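You operate a simulated robot arm through the tools that you are given. There is no shell and no other tool. Be economical: measure what you need, move in short steps, check, and stop when the job is done.

You run a simulated two-armed robot. Do the job below in one go: nothing can be reset, and whatever is moved stays where it is left.

TASK
Bring the spares carton to the wooden bench, unpack the pipe elbow and tee, shut both flaps.
Fine: both hands on its grips; its flaps stand open; elbow and tee go on the bench. Set down upright: pipe elbow, tee.
Where things are to end (x, y in the base frame): pipe elbow within 6 cm of [39, -159]; tee within 6 cm of [39, -172].

It is judged by the outcome, as a careful person would: the job done as asked, and still so three seconds after it is handed in. It fails if anything else is knocked over, pushed out of place, dropped, spilled or broken.

THE ROBOT
Two 7-joint arms with two-finger parallel grippers on one trunk, on a base that drives. Base frame: it is fixed to the floor where the robot stands at the start and does not move with it; the origin is under the middle of the robot, x ahead of it, y to its left, z up; the surface under the hand at the start is at about z = 75. Units: cm, rad, N and s.
The left shoulder is at the start at [7, 18.9, 124], the right one opposite. With the tool pointing down near the work surface each hand reaches from about 16 to 76 cm from the robot's upright axis, wherever it stands, measured 20 degrees to its own side. Places, roughly: spares carton aisle flap [30, -10, 90]; spares carton rear flap [60, 0, 100]; wooden bench top [60, -150, 80]. Payload 3.91 kg a hand.
Tool frame (each hand has its own): the origin (TCP) lies between the finger pads and is the grasp point; the fingertips stand 3 cm ahead of it; z points along the fingers, y is the line along which they close. The gripper opens to 11 cm. The fingers are 2 cm wide and 1 cm thick; the gripper's body (4.8 by 11.2 cm) begins 5.5 cm behind the TCP.
Orientation is that of the tool frame in the base frame, as a unit quaternion [w, x, y, z]. With the fingers straight down and closing along the base's y, the tool's x points along the base's -x, its y along +y and its z along -z.

THE INTERFACE
- The arms move only by the tool send_rows. It takes "left_steps", "right_steps" or both (then of equal length, played together; a hand with none holds still); each is one flat list of numbers, 7 for each row, row after row: the shift along the tool's x, y, z in cm, then the turn, a rotation vector about the tool's x, y, z in degrees, then the opening, from 0 (shut) to 1 (fully open). In form: [tx, ty, tz, ax, ay, az, gripper, tx, ty, tz, ax, ay, az, gripper, ...]. A call has 1 to 8 rows; each row shifts and turns the commanded pose from where the row before left it, along the tool's axes as they then stand. Rows are played at 5 a second. More than 5 cm and 0.15 rad between two rows, or a gripper value outside its range, and nothing of the call is played. Where a pose cannot be reached the arm comes as near as it can. A force on the tool above 40 N (or 10 N above the force at the start of the call, whichever is more), or a blocked arm, ends the call early, and 0.2 s more pass. The fingers move at their own pace (about 7.2 cm/s each) and stop on an object; they squeeze with about 21 N. The grip force told is the motor's: it shows also when the fingers shut on nothing. Time passes only in rows, and 0.2 s behind the last, so rows that do not move let the fingers close. It gives the time, the measured TCP pose, the force on the tool (base axes), the opening and the grip force at its end, in the units of the frame above (readings bear some noise), with the torque about the TCP (base axes, N m) and any sound that the robot's microphone picked up.
- Cameras (640 x 400 px; columns grow to the right, rows downward): "scene" is now at [12.63, -0.57, 145.14]; the picture's right is [-0.28, -0.96, 0.00], its down [-0.74, 0.22, -0.64] and it looks along [0.61, -0.18, -0.77] (base axes); focal length 214 px, centre (320, 200). "left" rides on the left gripper at [7.2, -1.7, -10.3] in its tool frame; the picture's right is [0.23, 0.97, 0.00], its down [-0.76, 0.18, -0.62] and it looks along [-0.61, 0.14, 0.78] (tool axes); focal length 222 px, centre (320, 200). "right" rides on the right gripper at [7.2, 1.7, -10.3] in its tool frame; the picture's right is [-0.23, 0.97, 0.00], its down [-0.76, -0.18, -0.62] and it looks along [-0.61, -0.14, 0.78] (tool axes); focal length 222 px, centre (320, 200). There is no depth. A picture from a camera that has moved, and an enlarged one, comes with that camera's place and axes in the base frame and with its lens. The place of the scene camera against the robot may be out by one fixed shift of up to 1.8 cm in any direction.
- camera(camera): a new picture of that camera. No time passes.
- move_column(by): slides the trunk up (or, below 0, down) by that many cm; the arms and the scene camera ride with it, the base frame stays. It gives what a move gives, with no picture.
- base_move(legs): drives the robot by 1 to 6 legs, each [ahead, turn to the left] in cm and rad, along the robot's own axes; the way and the turn of a leg run together, so that a leg with both is an arc; at most 150 cm and 3.142 rad a leg. The arms and the cameras ride along, it lands a little off, and it stops where it bumps. It gives what a move gives.
- pan_tilt(pan, tilt): turns the head with the scene camera to pan (to the left, within 1.501 rad either way) and tilt (down, from -0.506 to 1.204), counted from straight ahead of the robot. It gives what a move gives.
- enlarge(camera, box): a new picture of the part [left, top, right, bottom] of that camera's present view, enlarged. No time passes.
- hand_in(): hands the job in; it is judged then, once.

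Go step by step. Nothing tells you exact positions but the pictures and the camera data: compare them with the known pose of the tool, close in by small moves and look again before you grip or let go. The budget is 120 turns and 108 pictures, counting those below and the enlarged ones. Unless the task says otherwise, let go and move clear before handing in, and close with one line.

The tools are called as name(argument=value, ...) on one line, values as JSON. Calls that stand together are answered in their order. send_rows: Moves the arms, as the interface text tells. Its arguments: {"type":"object","properties":{"left_steps":{"type":"array","items":{"type":"number"}},"right_steps":{"type":"array","items":{"type":"number"}}},"required":[]} The other tools are called the same way: move_column (by) slides the trunk up or down; base_move (legs) drives the base; pan_tilt (pan, tilt) turns the head that bears the scene camera; camera (camera) takes a picture; enlarge (camera, box) takes an enlarged picture of a part of a camera's view; hand_in () hands the job in.

At the start:

```text
time: 0.0
left_tcp_pos: [58.71, 20.42, 116.58]
left_orientation: [0.0, 0.0, 1.0, -0.001]
left_force: [1.2, 0.1, 0.0]
left_torque: [-0.01, -0.01, -0.01]
left_gripper_width: 11.0
left_grasp_force: 0.1
right_tcp_pos: [53.81, -33.4, 121.67]
right_orientation: [0.001, 0.001, 1.0, 0.0]
right_force: [0.8, -0.3, -0.5]
right_torque: [0.0, 0.02, -0.01]
right_gripper_width: 10.98
right_grasp_force: 0.1
trunk travel left (down, up): [-75.0, 19.0]
robot x, y, heading: [-0.35, 0.09, 0.0]
head pan, tilt: [-0.286, 0.878]
```

scene: 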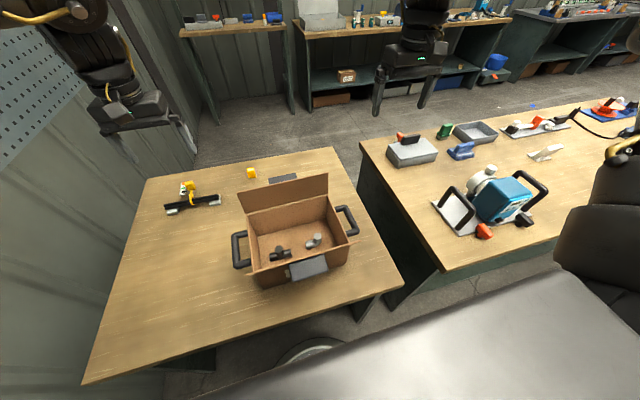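
right: 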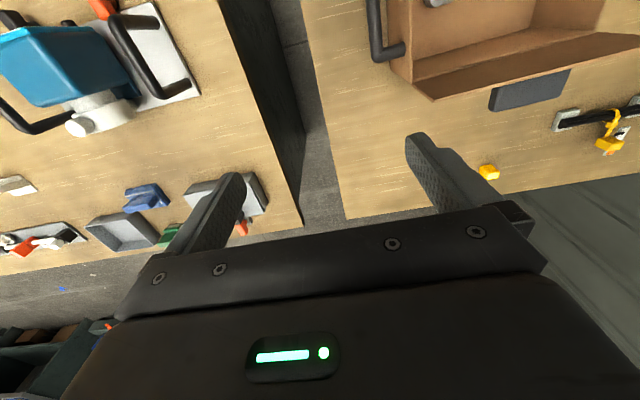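
left: 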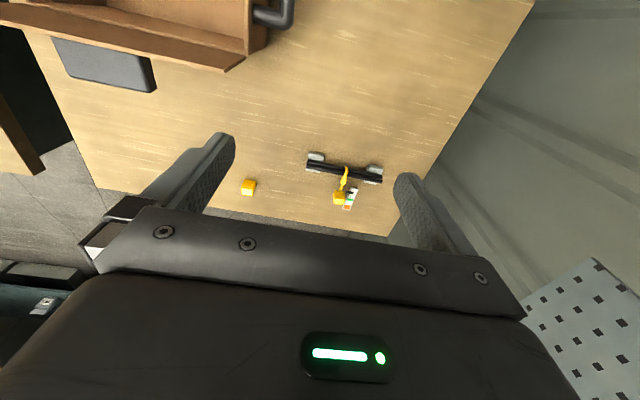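

The carton stands on the table ahead, with a grip on its left and right sides and its elbow and tee inside. I'll look closer before moving.

enlarge(camera="scene", box=[210, 150, 390, 300])

pan_tilt(pan=-1.2, tilt=0.6)

camera(camera="scene")

```text
2.67 times, centred on (300, 225) of scene
camera zoom: at [12.63, -0.57, 145.14], right [-0.28, -0.96, 0.0], down [-0.74, 0.22, -0.64], along [0.61, -0.18, -0.77], focal length 572 px, centre (373, 133)
```

zoom: 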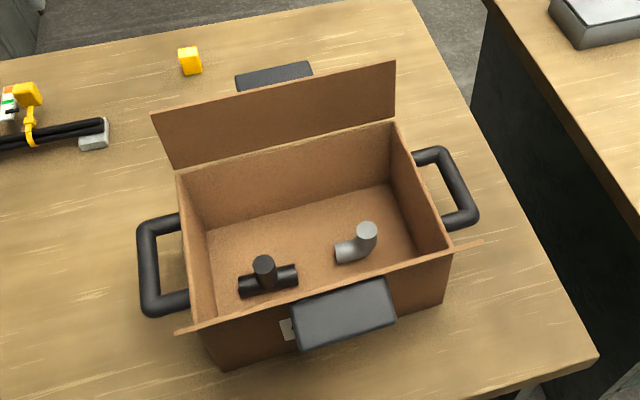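

```text
time: 1.2
left_tcp_pos: [58.73, 20.32, 116.46]
left_orientation: [0.0, 0.001, 1.0, 0.0]
left_force: [0.0, 0.3, -0.1]
left_torque: [0.02, -0.04, 0.0]
left_gripper_width: 10.99
left_grasp_force: 0.1
right_tcp_pos: [53.85, -33.5, 121.67]
right_orientation: [0.0, 0.0, 1.0, 0.0]
right_force: [0.0, 0.6, -0.3]
right_torque: [0.02, 0.01, 0.02]
right_gripper_width: 10.99
right_grasp_force: 0.1
trunk travel left (down, up): [-75.0, 19.0]
robot x, y, heading: [0.16, 0.2, 0.003]
head pan, tilt: [-1.201, 0.6]
```

```text
103 pictures are left
camera scene: at [8.48, -6.63, 147.45], right [-0.93, -0.36, 0.0], down [-0.2, 0.53, -0.82], along [0.3, -0.77, -0.57], focal length 214 px, centre (320, 200)
```

scene: 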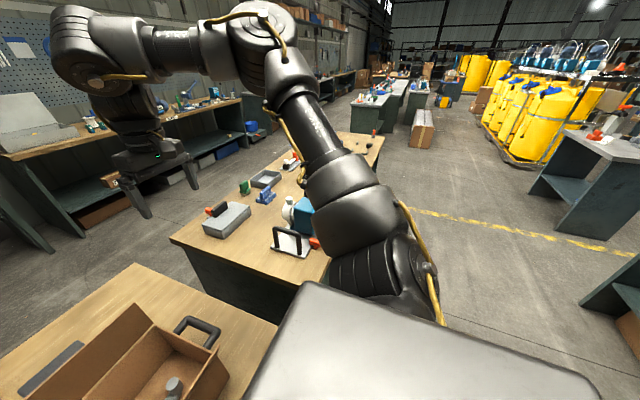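

The bench runs from about y=-50 to y=-218 with x from 23 to 93, and the drop area is partly hidden by the right arm. I'll look around more for the driving route.

pan_tilt(pan=-1.5, tilt=0.5)

camera(camera="scene")

pan_tilt(pan=-0.9, tilt=0.5)

camera(camera="scene")

pan_tilt(pan=0.0, tilt=1.1)

camera(camera="scene")

```text
time: 2.0
left_tcp_pos: [58.81, 20.35, 116.58]
left_orientation: [0.0, 0.001, 1.0, 0.0]
left_force: [0.5, -0.7, 0.0]
left_torque: [0.01, 0.0, -0.01]
left_gripper_width: 10.98
left_grasp_force: 0.0
right_tcp_pos: [53.78, -33.58, 121.65]
right_orientation: [0.0, 0.001, 1.0, -0.001]
right_force: [-0.6, 0.5, -0.1]
right_torque: [-0.06, -0.01, 0.01]
right_gripper_width: 10.98
right_grasp_force: 0.1
trunk travel left (down, up): [-75.0, 19.0]
robot x, y, heading: [-0.15, 0.06, -0.004]
head pan, tilt: [-1.499, 0.499]
```

```text
102 pictures are left
camera scene: at [5.93, -7.48, 148.36], right [-1.0, -0.07, 0.0], down [-0.03, 0.48, -0.88], along [0.06, -0.88, -0.48], focal length 214 px, centre (320, 200)
```

scene: 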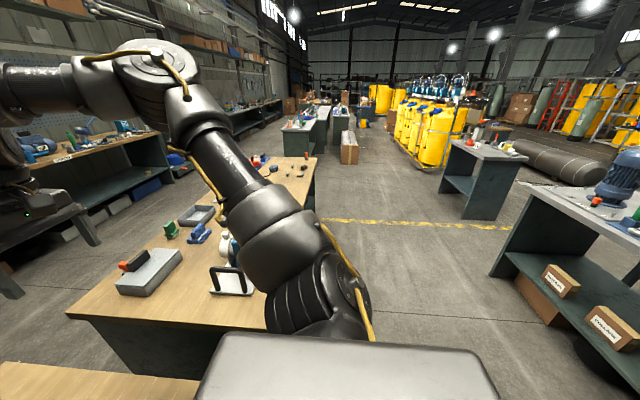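

```text
time: 3.0
left_tcp_pos: [58.62, 20.31, 116.46]
left_orientation: [0.0, 0.001, 1.0, 0.0]
left_force: [-0.3, 0.2, -0.5]
left_torque: [0.03, 0.01, 0.01]
left_gripper_width: 11.02
left_grasp_force: 0.0
right_tcp_pos: [53.74, -33.52, 121.56]
right_orientation: [0.0, 0.001, 1.0, 0.0]
right_force: [-0.1, 0.4, 0.8]
right_torque: [0.0, 0.01, -0.01]
right_gripper_width: 11.0
right_grasp_force: 0.0
trunk travel left (down, up): [-75.0, 19.0]
robot x, y, heading: [0.01, -0.08, -0.0]
head pan, tilt: [-0.901, 0.499]
```

```text
101 pictures are left
camera scene: at [10.91, -5.54, 148.36], right [-0.78, -0.62, 0.0], down [-0.3, 0.38, -0.88], along [0.54, -0.69, -0.48], focal length 214 px, centre (320, 200)
```

scene: 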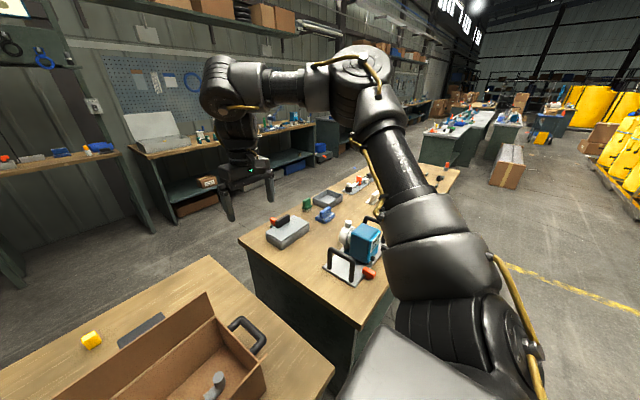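

```text
time: 4.2
left_tcp_pos: [58.73, 20.34, 116.64]
left_orientation: [0.0, 0.001, 1.0, 0.0]
left_force: [0.8, -0.8, -0.1]
left_torque: [0.0, 0.0, 0.03]
left_gripper_width: 10.99
left_grasp_force: 0.0
right_tcp_pos: [53.86, -33.55, 121.58]
right_orientation: [0.001, 0.0, 1.0, 0.001]
right_force: [0.1, 0.9, -0.4]
right_torque: [-0.04, 0.0, 0.01]
right_gripper_width: 11.0
right_grasp_force: 0.1
trunk travel left (down, up): [-75.0, 19.0]
robot x, y, heading: [-0.04, -0.09, -0.004]
head pan, tilt: [0.0, 1.1]
```

```text
100 pictures are left
camera scene: at [11.59, 1.59, 143.6], right [0.0, -1.0, 0.0], down [-0.89, 0.0, -0.45], along [0.45, 0.0, -0.89], focal length 214 px, centre (320, 200)
```

scene: 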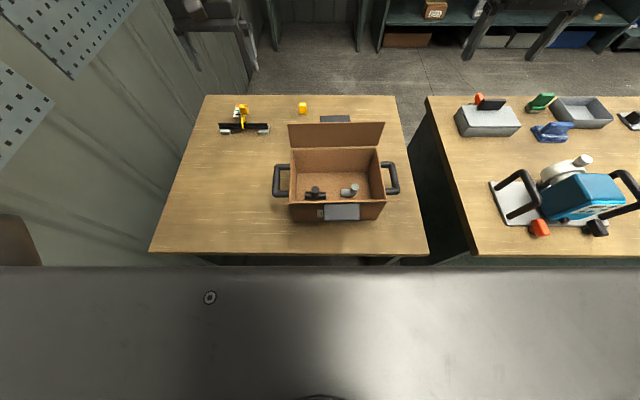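

The carton sits with grips near y≈15 and y≈-22 at x≈48. I'll bring both hands back and lower so the wrist cameras view the grips.

send_rows(left_steps=[4.5, 0.4, 2.2, 0, 0, 0, 1, 4.5, 0.4, 2.2, 0, 0, 0, 1, 4.5, 0.4, 2.2, 0, 0, 0, 1, 4.5, 0.4, 2.2, 0, 0, 0, 1, 4.5, 0.4, 2.2, 0, 0, 0, 1, 0, 0, 0, 0, 0, 0, 1], right_steps=[3.6, 0.5, 2.8, 0, 0, 0, 1, 3.6, 0.5, 2.8, 0, 0, 0, 1, 3.6, 0.5, 2.8, 0, 0, 0, 1, 3.6, 0.5, 2.8, 0, 0, 0, 1, 3.6, 0.5, 2.8, 0, 0, 0, 1, 0, 0, 0, 0, 0, 0, 1])

camera(camera="left")

camera(camera="right")

enlarge(camera="scene", box=[260, 110, 410, 230])

```text
refused: row 1 steps farther than a row can; nothing moved
```

```text
99 pictures are left
camera left: at [51.42, 18.69, 126.94], right [-0.23, 0.97, 0.0], down [0.76, 0.18, 0.62], along [0.61, 0.14, -0.78], focal length 222 px, centre (320, 200)
```

left: 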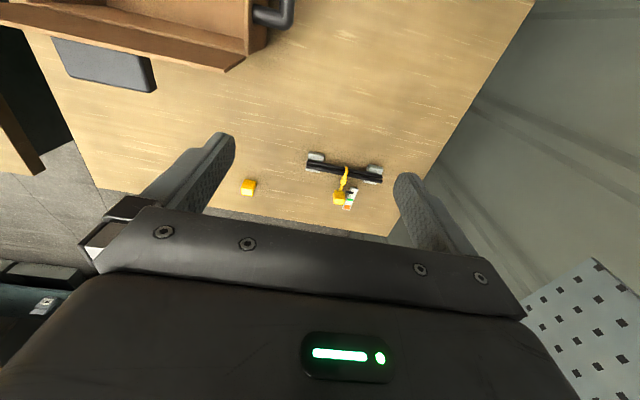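

```text
98 pictures are left
camera right: at [46.73, -31.89, 132.04], right [0.23, 0.97, 0.0], down [0.76, -0.18, 0.62], along [0.61, -0.14, -0.78], focal length 222 px, centre (320, 200)
```

right: 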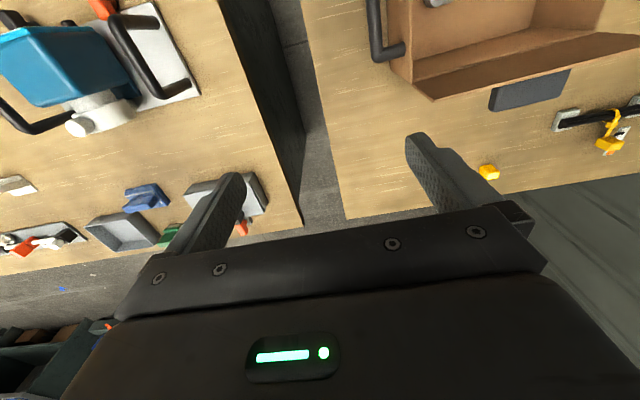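

```text
3.33 times, centred on (335, 170) of scene
camera zoom: at [11.59, 1.59, 143.6], right [0.0, -1.0, 0.0], down [-0.89, 0.0, -0.45], along [0.45, 0.0, -0.89], focal length 715 px, centre (270, 300)
```

zoom: 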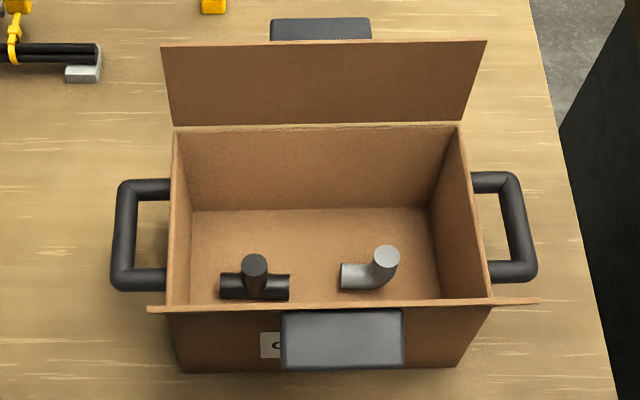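

The row was slightly too long; I'll resend with smaller steps.

send_rows(left_steps=[3.8, 0.4, 1.8, 0, 0, 0, 1, 3.8, 0.4, 1.8, 0, 0, 0, 1, 3.8, 0.4, 1.8, 0, 0, 0, 1, 3.8, 0.4, 1.8, 0, 0, 0, 1, 3.8, 0.4, 1.8, 0, 0, 0, 1, 3.8, 0.4, 1.8, 0, 0, 0, 1, 0, 0, 0, 0, 0, 0, 1], right_steps=[3.1, 0.5, 2.4, 0, 0, 0, 1, 3.1, 0.5, 2.4, 0, 0, 0, 1, 3.1, 0.5, 2.4, 0, 0, 0, 1, 3.1, 0.5, 2.4, 0, 0, 0, 1, 3.1, 0.5, 2.4, 0, 0, 0, 1, 3.1, 0.5, 2.4, 0, 0, 0, 1, 0, 0, 0, 0, 0, 0, 1])

camera(camera="left")

camera(camera="right")

```text
time: 5.8
left_tcp_pos: [45.56, 24.4, 110.83]
left_orientation: [-0.001, 0.001, 1.0, 0.001]
left_force: [0.2, -0.5, 0.0]
left_torque: [0.0, 0.01, -0.03]
left_gripper_width: 11.0
left_grasp_force: 0.0
left hand out of reach, approached as far as the arm can: row 4, 5, 6
right_tcp_pos: [39.5, -31.31, 110.28]
right_orientation: [-0.001, 0.001, 1.0, 0.001]
right_force: [0.5, 0.6, -0.3]
right_torque: [-0.01, 0.0, 0.0]
right_gripper_width: 11.01
right_grasp_force: 0.1
right hand out of reach, approached as far as the arm can: row 5, 6
trunk travel left (down, up): [-75.0, 19.0]
robot x, y, heading: [-0.38, 0.25, -0.005]
head pan, tilt: [0.0, 1.1]
```

```text
96 pictures are left
camera left: at [38.19, 22.63, 121.23], right [-0.23, 0.97, 0.0], down [0.76, 0.18, 0.62], along [0.61, 0.14, -0.78], focal length 222 px, centre (320, 200)
```

left: 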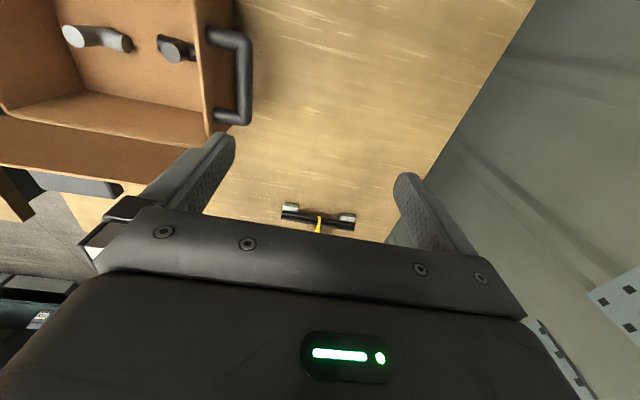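

```text
95 pictures are left
camera right: at [32.28, -29.66, 120.66], right [0.23, 0.97, 0.0], down [0.76, -0.18, 0.62], along [0.61, -0.14, -0.78], focal length 222 px, centre (320, 200)
```

right: 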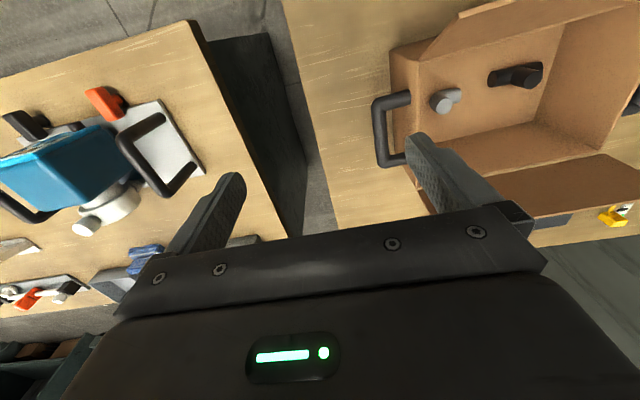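

The grip bars lie at about (47.3, 13.3, 85.5) and (48.6, -22.8, 85.5), and the rim is near z=90. I'll bring the hands back above them, staying high to see how the commanded pose responds.

send_rows(left_steps=[-3.8, 0, 0, 0, 0, 0, 0.45, -3.8, 0, 0, 0, 0, 0, 0.45, -3.8, 0, 0, 0, 0, 0, 0.45, 0, 0, 0, 0, 0, 0, 0.45], right_steps=[-4.5, 0, 0, 0, 0, 0, 0.45, -4.5, 0, 0, 0, 0, 0, 0.45, -4.5, 0, 0, 0, 0, 0, 0.45, 0, 0, 0, 0, 0, 0, 0.45])

```text
time: 6.8
left_tcp_pos: [56.77, 24.52, 110.87]
left_orientation: [0.0, 0.002, 1.0, 0.0]
left_force: [0.3, 0.0, -1.1]
left_torque: [-0.02, 0.01, -0.01]
left_gripper_width: 4.96
left_grasp_force: 0.0
right_tcp_pos: [52.68, -31.38, 110.18]
right_orientation: [0.0, 0.001, 1.0, 0.0]
right_force: [0.8, 0.1, 0.9]
right_torque: [-0.01, -0.01, -0.03]
right_gripper_width: 4.95
right_grasp_force: 0.0
trunk travel left (down, up): [-75.0, 19.0]
robot x, y, heading: [-0.1, 0.11, 0.002]
head pan, tilt: [0.0, 1.1]
```

send_rows(left_steps=[1.88, -2.24, 2.78, 0, 0, 0, 0.45, 1.88, -2.24, 2.78, 0, 0, 0, 0.45, 1.88, -2.24, 2.78, 0, 0, 0, 0.45, 1.88, -2.24, 2.78, 0, 0, 0, 0.45, 1.88, -2.24, 2.78, 0, 0, 0, 0.45, 0, 0, 0, 0, 0, 0, 0.45], right_steps=[0.82, 1.72, 2.64, 0, 0, 0, 0.45, 0.82, 1.72, 2.64, 0, 0, 0, 0.45, 0.82, 1.72, 2.64, 0, 0, 0, 0.45, 0.82, 1.72, 2.64, 0, 0, 0, 0.45, 0.82, 1.72, 2.64, 0, 0, 0, 0.45, 0, 0, 0, 0, 0, 0, 0.45])

camera(camera="left")

camera(camera="right")

enlarge(camera="scene", box=[240, 100, 430, 240])

```text
time: 8.2
left_tcp_pos: [49.68, 14.2, 96.54]
left_orientation: [-0.001, 0.002, 1.0, 0.0]
left_force: [0.2, 0.0, -0.1]
left_torque: [0.01, 0.0, 0.0]
left_gripper_width: 4.97
left_grasp_force: 0.2
left hand out of reach, approached as far as the arm can: row 4, 5
right_tcp_pos: [48.47, -22.51, 97.03]
right_orientation: [0.0, 0.001, 1.0, -0.001]
right_force: [-0.5, 0.4, -0.4]
right_torque: [0.0, -0.02, 0.05]
right_gripper_width: 4.96
right_grasp_force: 0.0
trunk travel left (down, up): [-75.0, 19.0]
robot x, y, heading: [-0.03, -0.32, 0.002]
head pan, tilt: [0.0, 1.1]
```

```text
94 pictures are left
camera left: at [42.33, 12.46, 106.94], right [-0.22, 0.97, 0.0], down [0.76, 0.17, 0.62], along [0.61, 0.14, -0.78], focal length 222 px, centre (320, 200)
```

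left: 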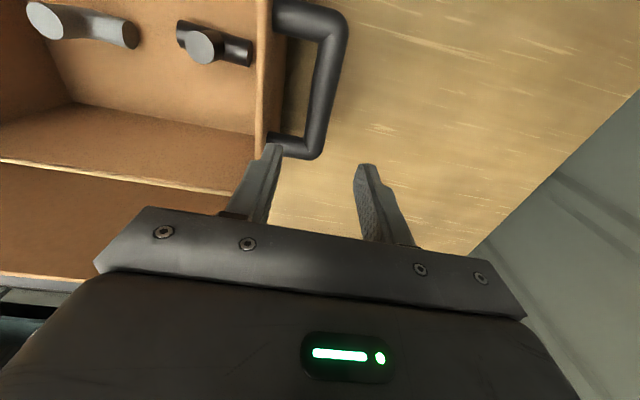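

```text
93 pictures are left
camera right: at [41.31, -20.82, 107.43], right [0.23, 0.97, 0.0], down [0.76, -0.18, 0.62], along [0.61, -0.14, -0.78], focal length 222 px, centre (320, 200)
```

right: 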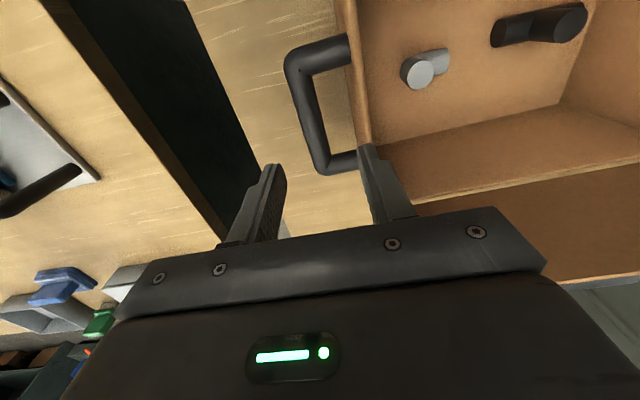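

```text
2.86 times, centred on (335, 170) of scene
camera zoom: at [11.47, 1.61, 143.6], right [0.0, -1.0, 0.0], down [-0.89, 0.0, -0.45], along [0.45, 0.0, -0.89], focal length 613 px, centre (277, 286)
```

zoom: 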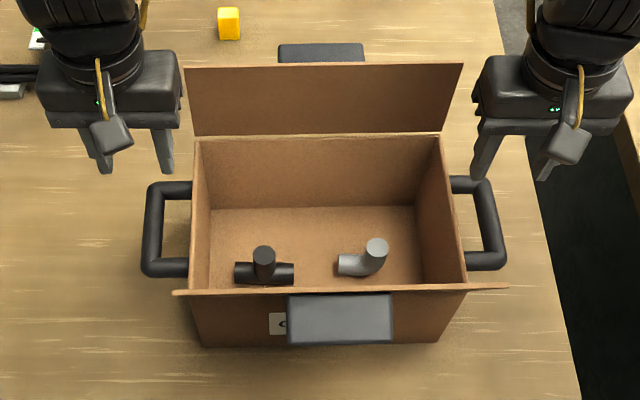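

The left hand is limited in close reach at this height, so I'll raise the trunk 8 cm, which gives the arms more room lower down. Then I'll lower to just above the bars and look again.

move_column(by=8)

send_rows(left_steps=[0, 0, 4, 0, 0, 0, 0.42, 0, 0, 4, 0, 0, 0, 0.42, 1.1, -0.15, 2, 0, 0, 0, 0.42, 1.1, -0.15, 2, 0, 0, 0, 0.42, 0, 0, 0, 0, 0, 0, 0.42], right_steps=[0, 0, 4, 0, 0, 0, 0.42, 0, 0, 4, 0, 0, 0, 0.42, 0, -0.2, 2.2, 0, 0, 0, 0.42, 0, -0.3, 2.2, 0, 0, 0, 0.42, 0, 0, 0, 0, 0, 0, 0.42])

camera(camera="left")

camera(camera="right")

```text
time: 9.4
left_tcp_pos: [49.7, 14.13, 104.49]
left_orientation: [-0.002, 0.003, 1.0, -0.001]
left_force: [0.1, -0.9, 0.9]
left_torque: [-0.01, 0.0, 0.0]
left_gripper_width: 4.94
left_grasp_force: 0.0
right_tcp_pos: [48.5, -22.47, 105.07]
right_orientation: [0.0, 0.001, 1.0, 0.0]
right_force: [-0.3, -0.1, 0.9]
right_torque: [-0.01, -0.02, -0.01]
right_gripper_width: 4.96
right_grasp_force: 0.0
trunk travel left (down, up): [-83.0, 11.0]
robot x, y, heading: [-0.01, 0.15, 0.002]
head pan, tilt: [0.0, 1.1]
```

```text
time: 10.6
left_tcp_pos: [47.5, 13.81, 92.41]
left_orientation: [-0.002, 0.003, 1.0, -0.001]
left_force: [-0.5, 0.0, -1.0]
left_torque: [0.04, 0.0, 0.01]
left_gripper_width: 4.63
left_grasp_force: 0.0
right_tcp_pos: [48.53, -23.01, 92.69]
right_orientation: [0.0, 0.001, 1.0, 0.0]
right_force: [-0.1, 0.3, 0.2]
right_torque: [-0.01, 0.01, 0.01]
right_gripper_width: 4.61
right_grasp_force: 0.0
trunk travel left (down, up): [-83.0, 11.0]
robot x, y, heading: [0.06, 0.21, -0.003]
head pan, tilt: [0.0, 1.1]
```

```text
91 pictures are left
camera left: at [40.15, 12.31, 102.9], right [-0.22, 0.97, 0.0], down [0.76, 0.17, 0.62], along [0.6, 0.14, -0.78], focal length 222 px, centre (320, 200)
```

left: 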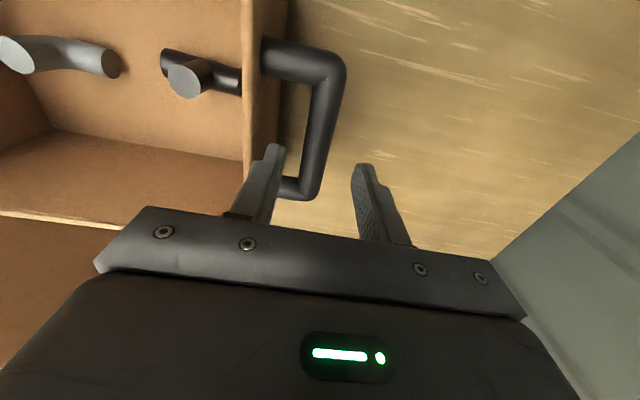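

```text
90 pictures are left
camera right: at [41.41, -21.33, 103.1], right [0.23, 0.97, 0.0], down [0.76, -0.18, 0.62], along [0.61, -0.14, -0.78], focal length 222 px, centre (320, 200)
```

right: 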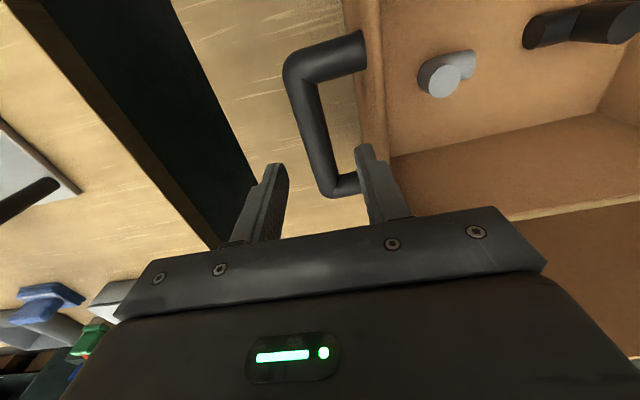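

Both hands line up with the bars. I'll descend to grip height with the fingers open and check for contact.

send_rows(left_steps=[0.5, -0.1, 1.6, 0, 0, 0, 0.42, 0, 0, 1.6, 0, 0, 0, 0.42, 0, 0, 1.6, 0, 0, 0, 0.42, 0, 0, 0, 0, 0, 0, 0.42], right_steps=[0.1, -0.3, 1.7, 0, 0, 0, 0.42, 0, 0, 1.7, 0, 0, 0, 0.42, 0, 0, 1.7, 0, 0, 0, 0.42, 0, 0, 0, 0, 0, 0, 0.42])

camera(camera="left")

camera(camera="right")

enlarge(camera="scene", box=[220, 120, 450, 270])

```text
time: 11.6
left_tcp_pos: [46.96, 13.77, 87.69]
left_orientation: [-0.002, 0.003, 1.0, -0.001]
left_force: [-0.2, -0.1, 0.6]
left_torque: [-0.01, -0.04, 0.0]
left_gripper_width: 4.61
left_grasp_force: 0.1
right_tcp_pos: [48.36, -23.08, 87.52]
right_orientation: [0.001, 0.0, 1.0, 0.0]
right_force: [0.4, -0.4, 0.1]
right_torque: [0.02, -0.04, -0.01]
right_gripper_width: 4.62
right_grasp_force: 0.0
trunk travel left (down, up): [-83.0, 11.0]
robot x, y, heading: [0.11, -0.21, -0.006]
head pan, tilt: [0.0, 1.1]
```

```text
89 pictures are left
camera left: at [39.66, 12.09, 98.2], right [-0.22, 0.97, 0.0], down [0.76, 0.17, 0.62], along [0.61, 0.14, -0.78], focal length 222 px, centre (320, 200)
```

left: 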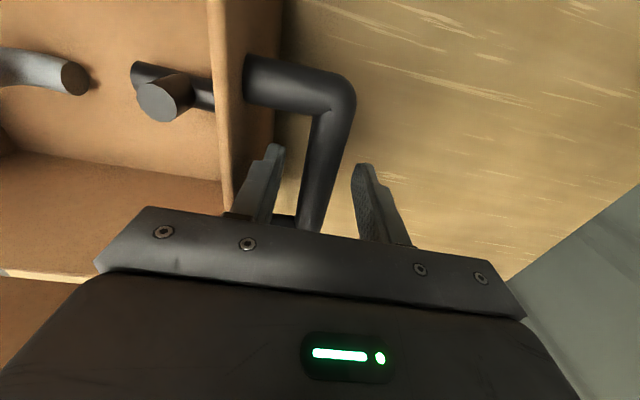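

```text
88 pictures are left
camera right: at [41.3, -21.54, 97.92], right [0.23, 0.97, 0.0], down [0.76, -0.18, 0.62], along [0.61, -0.14, -0.78], focal length 222 px, centre (320, 200)
```

right: 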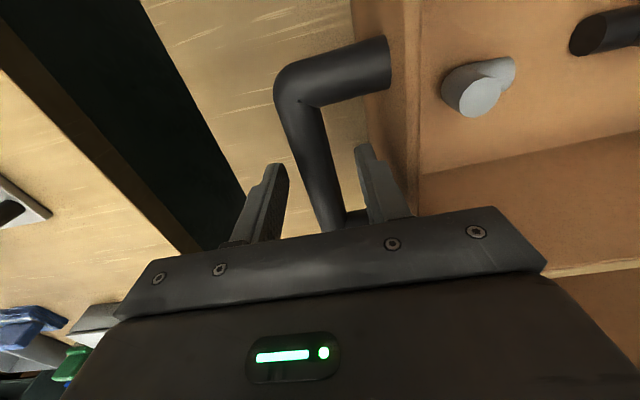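

```text
2.67 times, centred on (335, 195) of scene
camera zoom: at [11.58, 1.58, 151.59], right [0.0, -1.0, 0.0], down [-0.89, 0.0, -0.45], along [0.45, 0.0, -0.89], focal length 572 px, centre (280, 213)
```

zoom: 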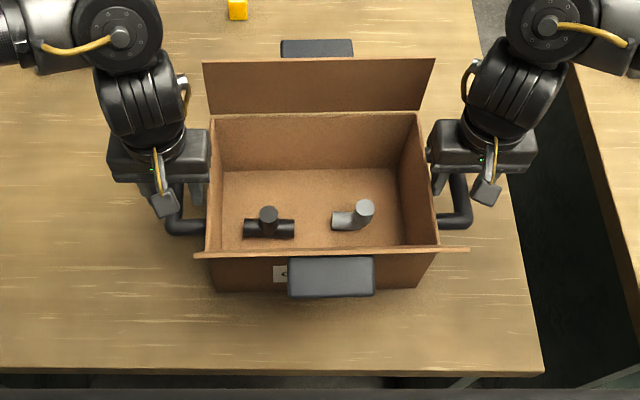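

The bars are between the fingers; I'll go slightly lower and close both hands.

send_rows(left_steps=[0, 0, 0.8, 0, 0, 0, 0.42, 0, 0, 0, 0, 0, 0, 0, 0, 0, 0, 0, 0, 0, 0, 0, 0, 0, 0, 0, 0, 0], right_steps=[0, 0, 0.7, 0, 0, 0, 0.42, 0, 0, 0, 0, 0, 0, 0, 0, 0, 0, 0, 0, 0, 0, 0, 0, 0, 0, 0, 0, 0])

```text
time: 12.6
left_tcp_pos: [47.09, 13.71, 86.87]
left_orientation: [-0.001, 0.004, 1.0, -0.002]
left_force: [2.9, -9.1, -0.5]
left_torque: [-0.12, 0.02, 0.43]
left_gripper_width: 2.18
left_grasp_force: 21.3
right_tcp_pos: [48.49, -23.1, 86.77]
right_orientation: [-0.001, 0.001, 1.0, 0.002]
right_force: [-1.4, 7.2, -0.3]
right_torque: [0.04, -0.11, 0.45]
right_gripper_width: 2.17
right_grasp_force: 20.9
trunk travel left (down, up): [-83.0, 11.0]
robot x, y, heading: [0.11, 0.09, -0.004]
head pan, tilt: [0.0, 1.1]
```

Both bars are gripped (2.2 cm). I'll lift a little with the trunk and check.

send_rows(left_steps=[0, -0.1, 0, 0, 0, 0, 0, 0, 0, 0, 0, 0, 0, 0], right_steps=[0, 0.1, 0, 0, 0, 0, 0, 0, 0, 0, 0, 0, 0, 0])

move_column(by=3)

enlarge(camera="scene", box=[220, 120, 450, 270])

```text
time: 13.2
left_tcp_pos: [47.07, 13.6, 87.08]
left_orientation: [-0.002, 0.003, 1.0, -0.001]
left_force: [2.6, -6.2, 0.2]
left_torque: [-0.07, -0.03, 0.45]
left_gripper_width: 2.2
left_grasp_force: 20.9
right_tcp_pos: [48.36, -23.14, 86.87]
right_orientation: [0.0, 0.001, 1.0, 0.001]
right_force: [-1.9, 5.9, -0.4]
right_torque: [0.04, 0.0, 0.44]
right_gripper_width: 2.17
right_grasp_force: 20.8
trunk travel left (down, up): [-83.0, 11.0]
robot x, y, heading: [-0.27, 0.43, -0.002]
head pan, tilt: [0.0, 1.1]
```

```text
time: 13.9
left_tcp_pos: [47.1, 13.54, 89.88]
left_orientation: [-0.002, 0.003, 1.0, -0.001]
left_force: [3.1, -4.9, -1.9]
left_torque: [-0.03, -0.12, 0.45]
left_gripper_width: 2.17
left_grasp_force: 21.6
right_tcp_pos: [48.44, -23.14, 89.81]
right_orientation: [-0.001, 0.001, 1.0, 0.0]
right_force: [-2.0, 3.5, -2.7]
right_torque: [0.04, 0.17, 0.47]
right_gripper_width: 2.16
right_grasp_force: 21.1
trunk travel left (down, up): [-86.0, 8.0]
robot x, y, heading: [-0.16, 0.38, 0.003]
head pan, tilt: [0.0, 1.1]
```

```text
2.67 times, centred on (335, 195) of scene
camera zoom: at [11.69, 1.59, 154.58], right [0.0, -1.0, 0.0], down [-0.89, 0.0, -0.45], along [0.45, 0.0, -0.89], focal length 572 px, centre (280, 213)
```

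zoom: 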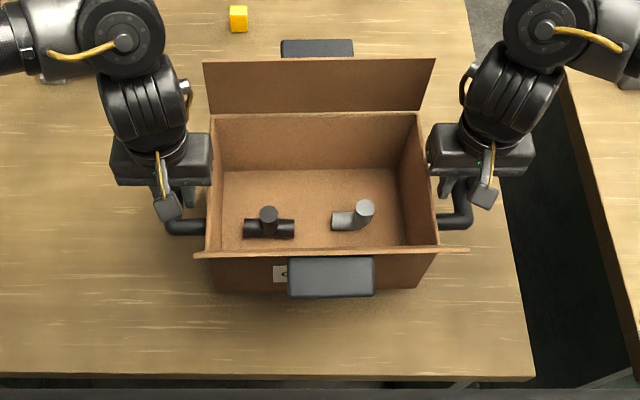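

The carton lifts level and light. I'll raise it the rest of the trunk travel and back off into the aisle.

move_column(by=7.9)

base_move(legs=[[-25, 0], [-23, 0]])

camera(camera="scene")

```text
time: 15.1
left_tcp_pos: [47.13, 13.52, 97.81]
left_orientation: [-0.001, 0.004, 1.0, -0.002]
left_force: [2.4, -4.2, -2.6]
left_torque: [-0.03, 0.02, 0.41]
left_gripper_width: 2.15
left_grasp_force: 21.2
right_tcp_pos: [48.46, -23.07, 97.73]
right_orientation: [0.0, 0.001, 1.0, 0.0]
right_force: [-1.9, 3.6, -2.8]
right_torque: [0.06, -0.02, 0.4]
right_gripper_width: 2.16
right_grasp_force: 20.9
trunk travel left (down, up): [-93.9, 0.1]
robot x, y, heading: [-0.01, 0.15, -0.003]
head pan, tilt: [0.0, 1.1]
```

```text
time: 18.2
left_tcp_pos: [-0.72, 13.58, 97.61]
left_orientation: [-0.003, 0.002, 1.0, -0.001]
left_force: [3.0, -1.4, -1.8]
left_torque: [-0.02, -0.04, 0.4]
left_gripper_width: 2.17
left_grasp_force: 20.8
right_tcp_pos: [0.68, -23.01, 97.52]
right_orientation: [-0.002, 0.0, 1.0, 0.0]
right_force: [-1.9, 1.4, -1.7]
right_torque: [0.0, 0.09, 0.41]
right_gripper_width: 2.16
right_grasp_force: 21.2
trunk travel left (down, up): [-93.9, 0.1]
robot x, y, heading: [-48.24, 0.36, -0.003]
head pan, tilt: [0.0, 1.1]
```

```text
85 pictures are left
camera scene: at [-35.86, 1.64, 162.44], right [0.0, -1.0, 0.0], down [-0.89, 0.0, -0.45], along [0.45, 0.0, -0.89], focal length 214 px, centre (320, 200)
```

scene: 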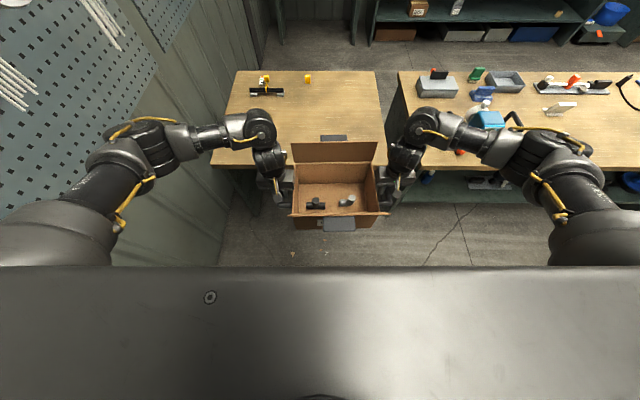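

The carton is clear of the table. I'll turn right, drive along the aisle to about y=-125, and then look at the bench.

base_move(legs=[[0, -0.785], [0, -0.785], [60, 0], [60, 0]])

pan_tilt(pan=1.2, tilt=0.7)

camera(camera="scene")

```text
time: 28.8
left_tcp_pos: [-34.87, -168.69, 97.89]
left_orientation: [-0.003, 0.712, 0.702, 0.0]
left_force: [0.6, -2.4, -3.1]
left_torque: [-0.05, -0.02, 0.42]
left_gripper_width: 2.15
left_grasp_force: 21.4
right_tcp_pos: [-71.65, -169.92, 97.82]
right_orientation: [0.0, 0.711, 0.703, 0.0]
right_force: [0.2, 2.7, -1.5]
right_torque: [0.01, -0.02, 0.44]
right_gripper_width: 2.15
right_grasp_force: 20.9
trunk travel left (down, up): [-93.9, 0.1]
robot x, y, heading: [-47.9, -121.86, -1.582]
head pan, tilt: [0.0, 1.1]
```

```text
time: 30.2
left_tcp_pos: [-34.91, -168.87, 97.87]
left_orientation: [-0.002, 0.712, 0.702, 0.001]
left_force: [0.0, -2.2, -2.3]
left_torque: [-0.25, 0.02, 0.46]
left_gripper_width: 2.17
left_grasp_force: 21.2
right_tcp_pos: [-71.67, -169.93, 97.61]
right_orientation: [0.0, 0.711, 0.703, 0.0]
right_force: [-0.5, 2.8, -3.0]
right_torque: [0.18, 0.04, 0.45]
right_gripper_width: 2.16
right_grasp_force: 21.0
trunk travel left (down, up): [-93.9, 0.1]
robot x, y, heading: [-48.02, -121.79, -1.577]
head pan, tilt: [1.201, 0.7]
```

```text
84 pictures are left
camera scene: at [-39.85, -128.53, 165.48], right [-0.37, -0.93, 0.0], down [-0.6, 0.24, -0.76], along [0.71, -0.28, -0.64], focal length 214 px, centre (320, 200)
```

scene: 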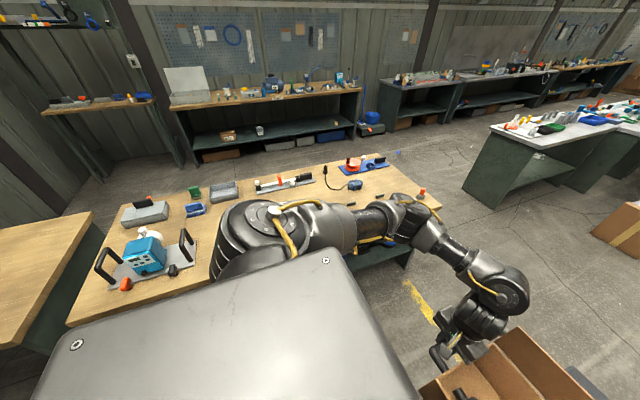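

The left arm hides the middle of the bench, so I'll turn to face it and look again.

base_move(legs=[[-3, 0], [0, 0.785], [0, 0.792]])

pan_tilt(pan=-0.2, tilt=0.75)

camera(camera="scene")

```text
time: 35.2
left_tcp_pos: [-0.94, -105.3, 97.85]
left_orientation: [-0.001, 0.002, 1.0, -0.001]
left_force: [2.1, 0.4, -2.3]
left_torque: [-0.05, 0.08, 0.4]
left_gripper_width: 2.18
left_grasp_force: 20.7
right_tcp_pos: [0.69, -141.96, 97.64]
right_orientation: [-0.001, 0.0, 1.0, 0.0]
right_force: [-2.2, 0.0, -2.2]
right_torque: [-0.01, -0.08, 0.4]
right_gripper_width: 2.16
right_grasp_force: 20.6
trunk travel left (down, up): [-93.9, 0.1]
robot x, y, heading: [-48.17, -118.62, 0.002]
head pan, tilt: [1.201, 0.7]
```

```text
time: 36.7
left_tcp_pos: [-0.88, -105.27, 97.74]
left_orientation: [-0.002, 0.002, 1.0, -0.001]
left_force: [2.9, -0.4, -2.7]
left_torque: [-0.03, -0.16, 0.47]
left_gripper_width: 2.16
left_grasp_force: 21.3
right_tcp_pos: [0.56, -141.86, 97.72]
right_orientation: [-0.001, 0.001, 1.0, -0.001]
right_force: [-2.1, -0.5, -2.8]
right_torque: [-0.04, 0.15, 0.47]
right_gripper_width: 2.14
right_grasp_force: 21.0
trunk travel left (down, up): [-93.9, 0.1]
robot x, y, heading: [-47.83, -118.65, 0.002]
head pan, tilt: [-0.201, 0.75]
```

```text
83 pictures are left
camera scene: at [-34.43, -118.89, 165.06], right [-0.2, -0.98, 0.0], down [-0.67, 0.13, -0.73], along [0.72, -0.14, -0.68], focal length 214 px, centre (320, 200)
```

scene: 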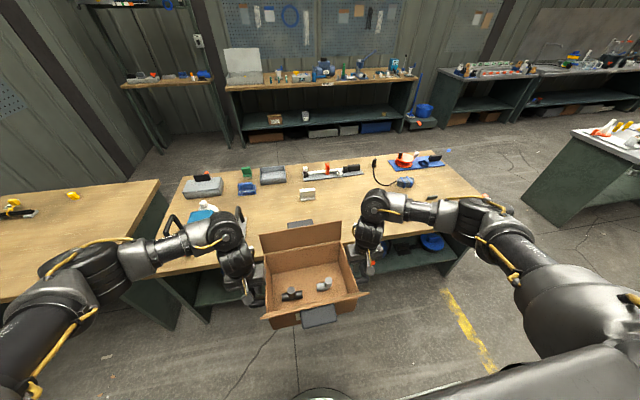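

enlarge(camera="scene", box=[150, 140, 330, 280])

enlarge(camera="scene", box=[320, 140, 500, 280])

```text
2.86 times, centred on (240, 210) of scene
camera zoom: at [-34.43, -118.89, 165.06], right [-0.2, -0.98, 0.0], down [-0.67, 0.13, -0.73], along [0.72, -0.14, -0.68], focal length 613 px, centre (549, 171)
```

zoom: 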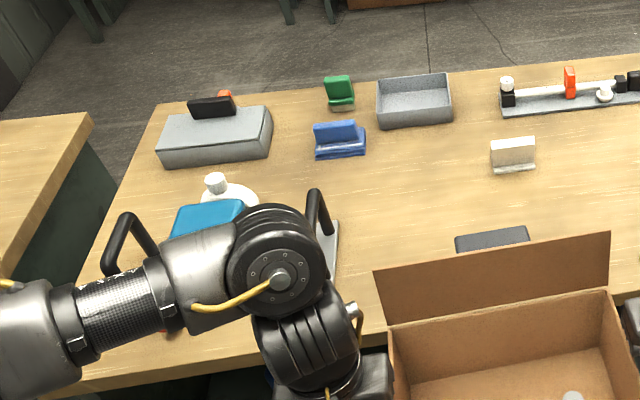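

```text
2.86 times, centred on (410, 210) of scene
camera zoom: at [-34.43, -118.89, 165.06], right [-0.2, -0.98, 0.0], down [-0.67, 0.13, -0.73], along [0.72, -0.14, -0.68], focal length 613 px, centre (63, 171)
```

zoom: 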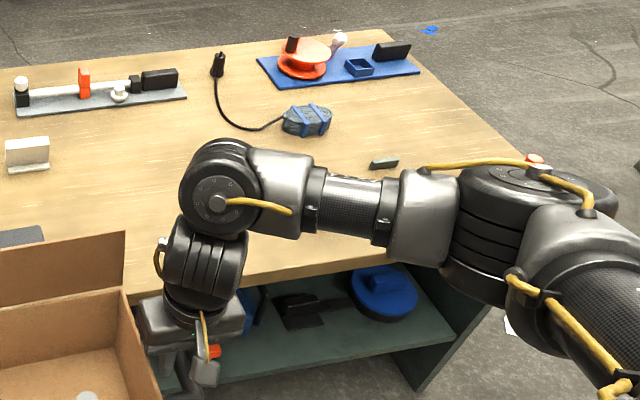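

The space right of the machine (y below about -97) is free apart from a small white block at about (60,-130). I'll aim to set the carton at about (42,-129), with the robot at about (-5.5,-124.5).

base_move(legs=[[0, -0.14], [42.5, 0], [0, 0.138]])

pan_tilt(pan=0, tilt=1.0)

camera(camera="scene")

```text
time: 40.6
left_tcp_pos: [41.57, -111.38, 97.93]
left_orientation: [-0.001, 0.002, 1.0, 0.001]
left_force: [1.6, -0.9, -2.0]
left_torque: [-0.08, 0.0, 0.38]
left_gripper_width: 2.17
left_grasp_force: 21.0
right_tcp_pos: [42.95, -148.12, 97.73]
right_orientation: [-0.001, 0.0, 1.0, 0.001]
right_force: [-1.8, 0.3, -3.2]
right_torque: [-0.05, 0.0, 0.36]
right_gripper_width: 2.16
right_grasp_force: 20.7
trunk travel left (down, up): [-93.9, 0.1]
robot x, y, heading: [-5.36, -124.81, 0.0]
head pan, tilt: [-0.201, 0.75]
```

```text
time: 41.3
left_tcp_pos: [41.76, -111.03, 97.86]
left_orientation: [-0.001, 0.003, 1.0, -0.002]
left_force: [2.9, -0.8, -2.6]
left_torque: [-0.02, -0.2, 0.47]
left_gripper_width: 2.17
left_grasp_force: 21.0
right_tcp_pos: [43.07, -147.72, 97.59]
right_orientation: [-0.001, 0.0, 1.0, -0.001]
right_force: [-3.1, 0.1, -3.2]
right_torque: [-0.03, 0.13, 0.47]
right_gripper_width: 2.15
right_grasp_force: 20.9
trunk travel left (down, up): [-93.9, 0.1]
robot x, y, heading: [-5.51, -124.48, -0.001]
head pan, tilt: [0.0, 1.0]
```

```text
80 pictures are left
camera scene: at [6.95, -122.98, 163.15], right [0.0, -1.0, 0.0], down [-0.84, 0.0, -0.54], along [0.54, 0.0, -0.84], focal length 214 px, centre (320, 200)
```

scene: 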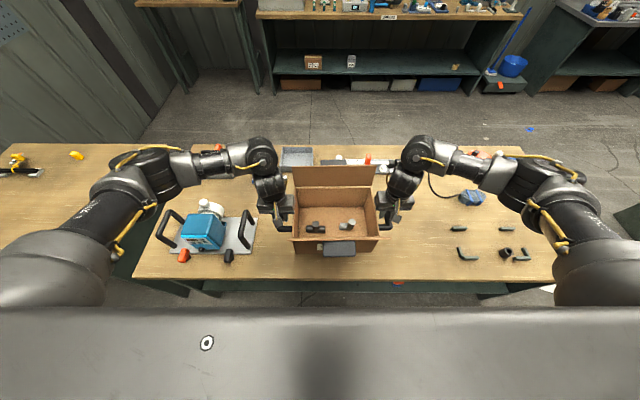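

Some small dark parts lie on the bench near the tee's target, so I'll look closer.

enlarge(camera="scene", box=[370, 190, 560, 290])

enlarge(camera="scene", box=[220, 150, 430, 300])

```text
3.37 times, centred on (465, 240) of scene
camera zoom: at [6.95, -122.98, 163.15], right [0.0, -1.0, 0.0], down [-0.84, 0.0, -0.54], along [0.54, 0.0, -0.84], focal length 722 px, centre (-168, 65)
```

zoom: 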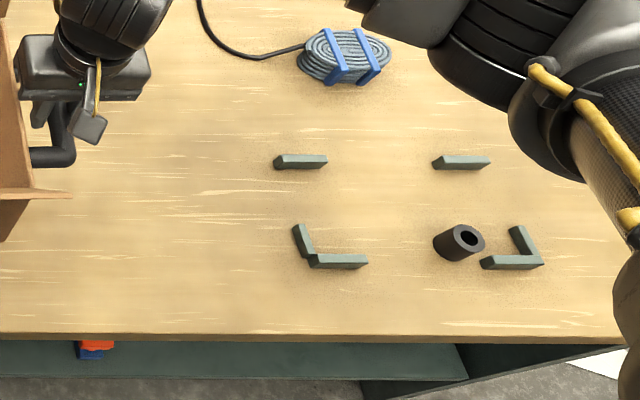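

```text
2.67 times, centred on (325, 225) of scene
camera zoom: at [6.95, -122.98, 163.15], right [0.0, -1.0, 0.0], down [-0.84, 0.0, -0.54], along [0.54, 0.0, -0.84], focal length 572 px, centre (307, 133)
```

zoom: 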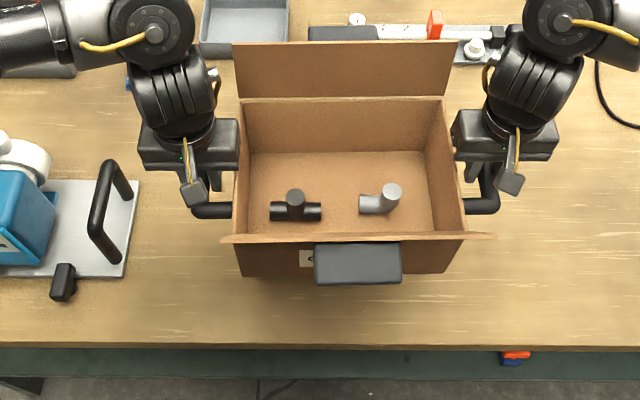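

The dark brackets start at y≈-179, so I'll keep the tee near y=-170. Now I'll lower the carton toward the bench.

move_column(by=-4)

move_column(by=-1)

camera(camera="scene")

```text
time: 42.2
left_tcp_pos: [41.71, -111.16, 93.87]
left_orientation: [-0.002, 0.003, 1.0, -0.001]
left_force: [1.5, -0.3, -1.6]
left_torque: [0.02, -0.15, 0.48]
left_gripper_width: 2.18
left_grasp_force: 20.9
right_tcp_pos: [42.95, -147.71, 93.69]
right_orientation: [0.0, 0.001, 1.0, 0.0]
right_force: [-2.9, 0.0, -1.8]
right_torque: [-0.02, 0.17, 0.46]
right_gripper_width: 2.17
right_grasp_force: 20.8
trunk travel left (down, up): [-89.9, 4.1]
robot x, y, heading: [-5.86, -124.78, 0.006]
head pan, tilt: [0.0, 1.0]
```

```text
time: 42.7
left_tcp_pos: [41.67, -111.2, 92.89]
left_orientation: [-0.002, 0.002, 1.0, -0.001]
left_force: [2.2, 0.1, -2.4]
left_torque: [0.03, 0.02, 0.4]
left_gripper_width: 2.16
left_grasp_force: 20.5
right_tcp_pos: [42.97, -147.88, 92.73]
right_orientation: [0.0, 0.001, 1.0, -0.001]
right_force: [-1.7, -0.3, -2.5]
right_torque: [0.03, 0.0, 0.39]
right_gripper_width: 2.16
right_grasp_force: 21.1
trunk travel left (down, up): [-88.9, 5.1]
robot x, y, heading: [-5.53, -124.45, -0.001]
head pan, tilt: [0.0, 1.0]
```

```text
77 pictures are left
camera scene: at [6.91, -123.15, 158.14], right [0.0, -1.0, 0.0], down [-0.84, 0.0, -0.54], along [0.54, 0.0, -0.84], focal length 214 px, centre (320, 200)
```

scene: 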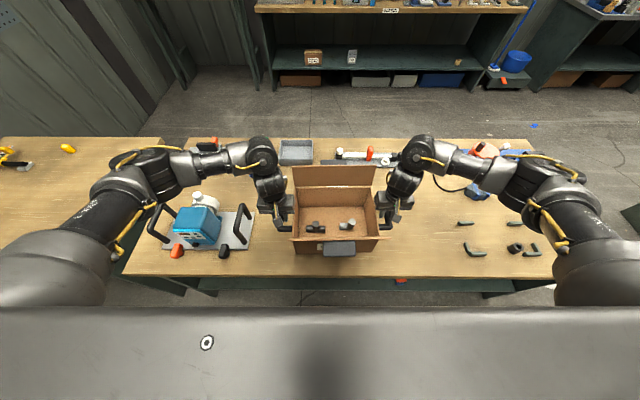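

Still no contact; I'll lower in smaller steps, watching the force.

move_column(by=-0.6)

move_column(by=-0.5)

move_column(by=-0.4)

```text
time: 43.3
left_tcp_pos: [41.62, -111.04, 92.27]
left_orientation: [-0.002, 0.002, 1.0, -0.001]
left_force: [1.8, -1.1, -2.2]
left_torque: [-0.03, 0.03, 0.41]
left_gripper_width: 2.15
left_grasp_force: 21.4
right_tcp_pos: [43.03, -147.99, 91.93]
right_orientation: [-0.001, 0.001, 1.0, 0.0]
right_force: [-2.2, 0.2, -3.3]
right_torque: [0.04, 0.0, 0.43]
right_gripper_width: 2.15
right_grasp_force: 21.5
trunk travel left (down, up): [-88.3, 5.7]
robot x, y, heading: [-5.17, -124.57, -0.004]
head pan, tilt: [0.0, 1.0]
```

```text
time: 43.8
left_tcp_pos: [41.69, -111.17, 91.67]
left_orientation: [-0.001, 0.003, 1.0, -0.001]
left_force: [1.1, 0.3, -2.2]
left_torque: [0.02, 0.0, 0.4]
left_gripper_width: 2.18
left_grasp_force: 20.5
right_tcp_pos: [43.09, -147.95, 91.54]
right_orientation: [0.0, 0.001, 1.0, 0.0]
right_force: [-2.4, 0.0, -3.2]
right_torque: [0.06, 0.01, 0.42]
right_gripper_width: 2.16
right_grasp_force: 21.3
trunk travel left (down, up): [-87.8, 6.2]
robot x, y, heading: [-5.54, -124.67, -0.003]
head pan, tilt: [0.0, 1.0]
```

```text
time: 44.4
left_tcp_pos: [41.74, -111.28, 91.3]
left_orientation: [-0.001, 0.003, 1.0, -0.001]
left_force: [2.2, -0.9, -2.3]
left_torque: [-0.01, -0.1, 0.4]
left_gripper_width: 2.18
left_grasp_force: 20.8
right_tcp_pos: [43.1, -147.94, 91.16]
right_orientation: [-0.001, 0.001, 1.0, 0.0]
right_force: [-2.5, -0.4, -2.6]
right_torque: [-0.02, 0.0, 0.42]
right_gripper_width: 2.15
right_grasp_force: 21.0
trunk travel left (down, up): [-87.4, 6.6]
robot x, y, heading: [-5.48, -124.33, -0.002]
head pan, tilt: [0.0, 1.0]
```

move_column(by=-0.8)

move_column(by=-0.6)

move_column(by=-0.6)

enlarge(camera="right", box=[150, 0, 640, 300])

```text
time: 44.9
left_tcp_pos: [41.7, -111.18, 90.48]
left_orientation: [-0.001, 0.003, 1.0, -0.002]
left_force: [2.4, -0.3, -2.0]
left_torque: [0.02, -0.02, 0.42]
left_gripper_width: 2.18
left_grasp_force: 21.0
right_tcp_pos: [43.07, -147.89, 90.51]
right_orientation: [-0.002, 0.0, 1.0, 0.0]
right_force: [-2.6, -0.1, -3.1]
right_torque: [0.02, 0.02, 0.45]
right_gripper_width: 2.15
right_grasp_force: 20.9
trunk travel left (down, up): [-86.6, 7.4]
robot x, y, heading: [-5.88, -124.33, 0.002]
head pan, tilt: [0.0, 1.0]
```

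```text
time: 45.5
left_tcp_pos: [41.71, -111.2, 90.05]
left_orientation: [-0.002, 0.003, 1.0, -0.001]
left_force: [2.7, 0.3, -2.5]
left_torque: [-0.03, -0.01, 0.46]
left_gripper_width: 2.2
left_grasp_force: 21.3
right_tcp_pos: [43.07, -147.92, 89.65]
right_orientation: [-0.001, 0.001, 1.0, 0.0]
right_force: [-3.3, -0.3, -2.3]
right_torque: [0.05, -0.02, 0.45]
right_gripper_width: 2.14
right_grasp_force: 20.2
trunk travel left (down, up): [-86.0, 8.0]
robot x, y, heading: [-5.45, -124.36, 0.002]
head pan, tilt: [0.0, 1.0]
```

```text
time: 46.0
left_tcp_pos: [41.67, -111.11, 89.4]
left_orientation: [-0.001, 0.002, 1.0, -0.001]
left_force: [2.2, -0.8, -2.5]
left_torque: [0.01, -0.02, 0.45]
left_gripper_width: 2.18
left_grasp_force: 20.8
right_tcp_pos: [43.07, -147.83, 89.13]
right_orientation: [0.0, 0.001, 1.0, -0.001]
right_force: [-3.9, -0.3, -2.3]
right_torque: [0.02, -0.01, 0.42]
right_gripper_width: 2.17
right_grasp_force: 21.2
trunk travel left (down, up): [-85.4, 8.6]
robot x, y, heading: [-5.69, -124.54, -0.001]
head pan, tilt: [0.0, 1.0]
```

```text
1.31 times, centred on (395, 150) of right
camera zoom: at [35.99, -146.25, 99.56], right [0.23, 0.97, 0.0], down [0.76, -0.18, 0.62], along [0.6, -0.14, -0.78], focal length 290 px, centre (222, 265)
```

zoom: 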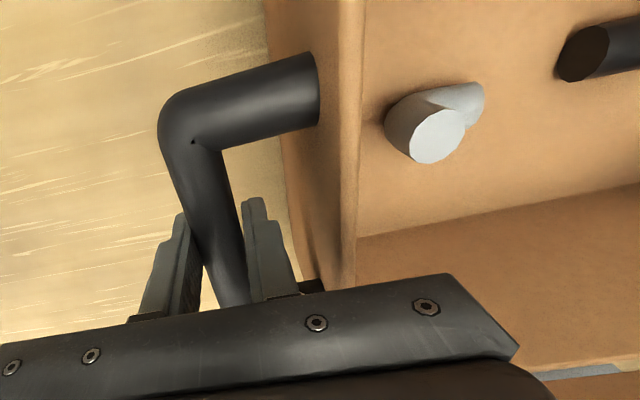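

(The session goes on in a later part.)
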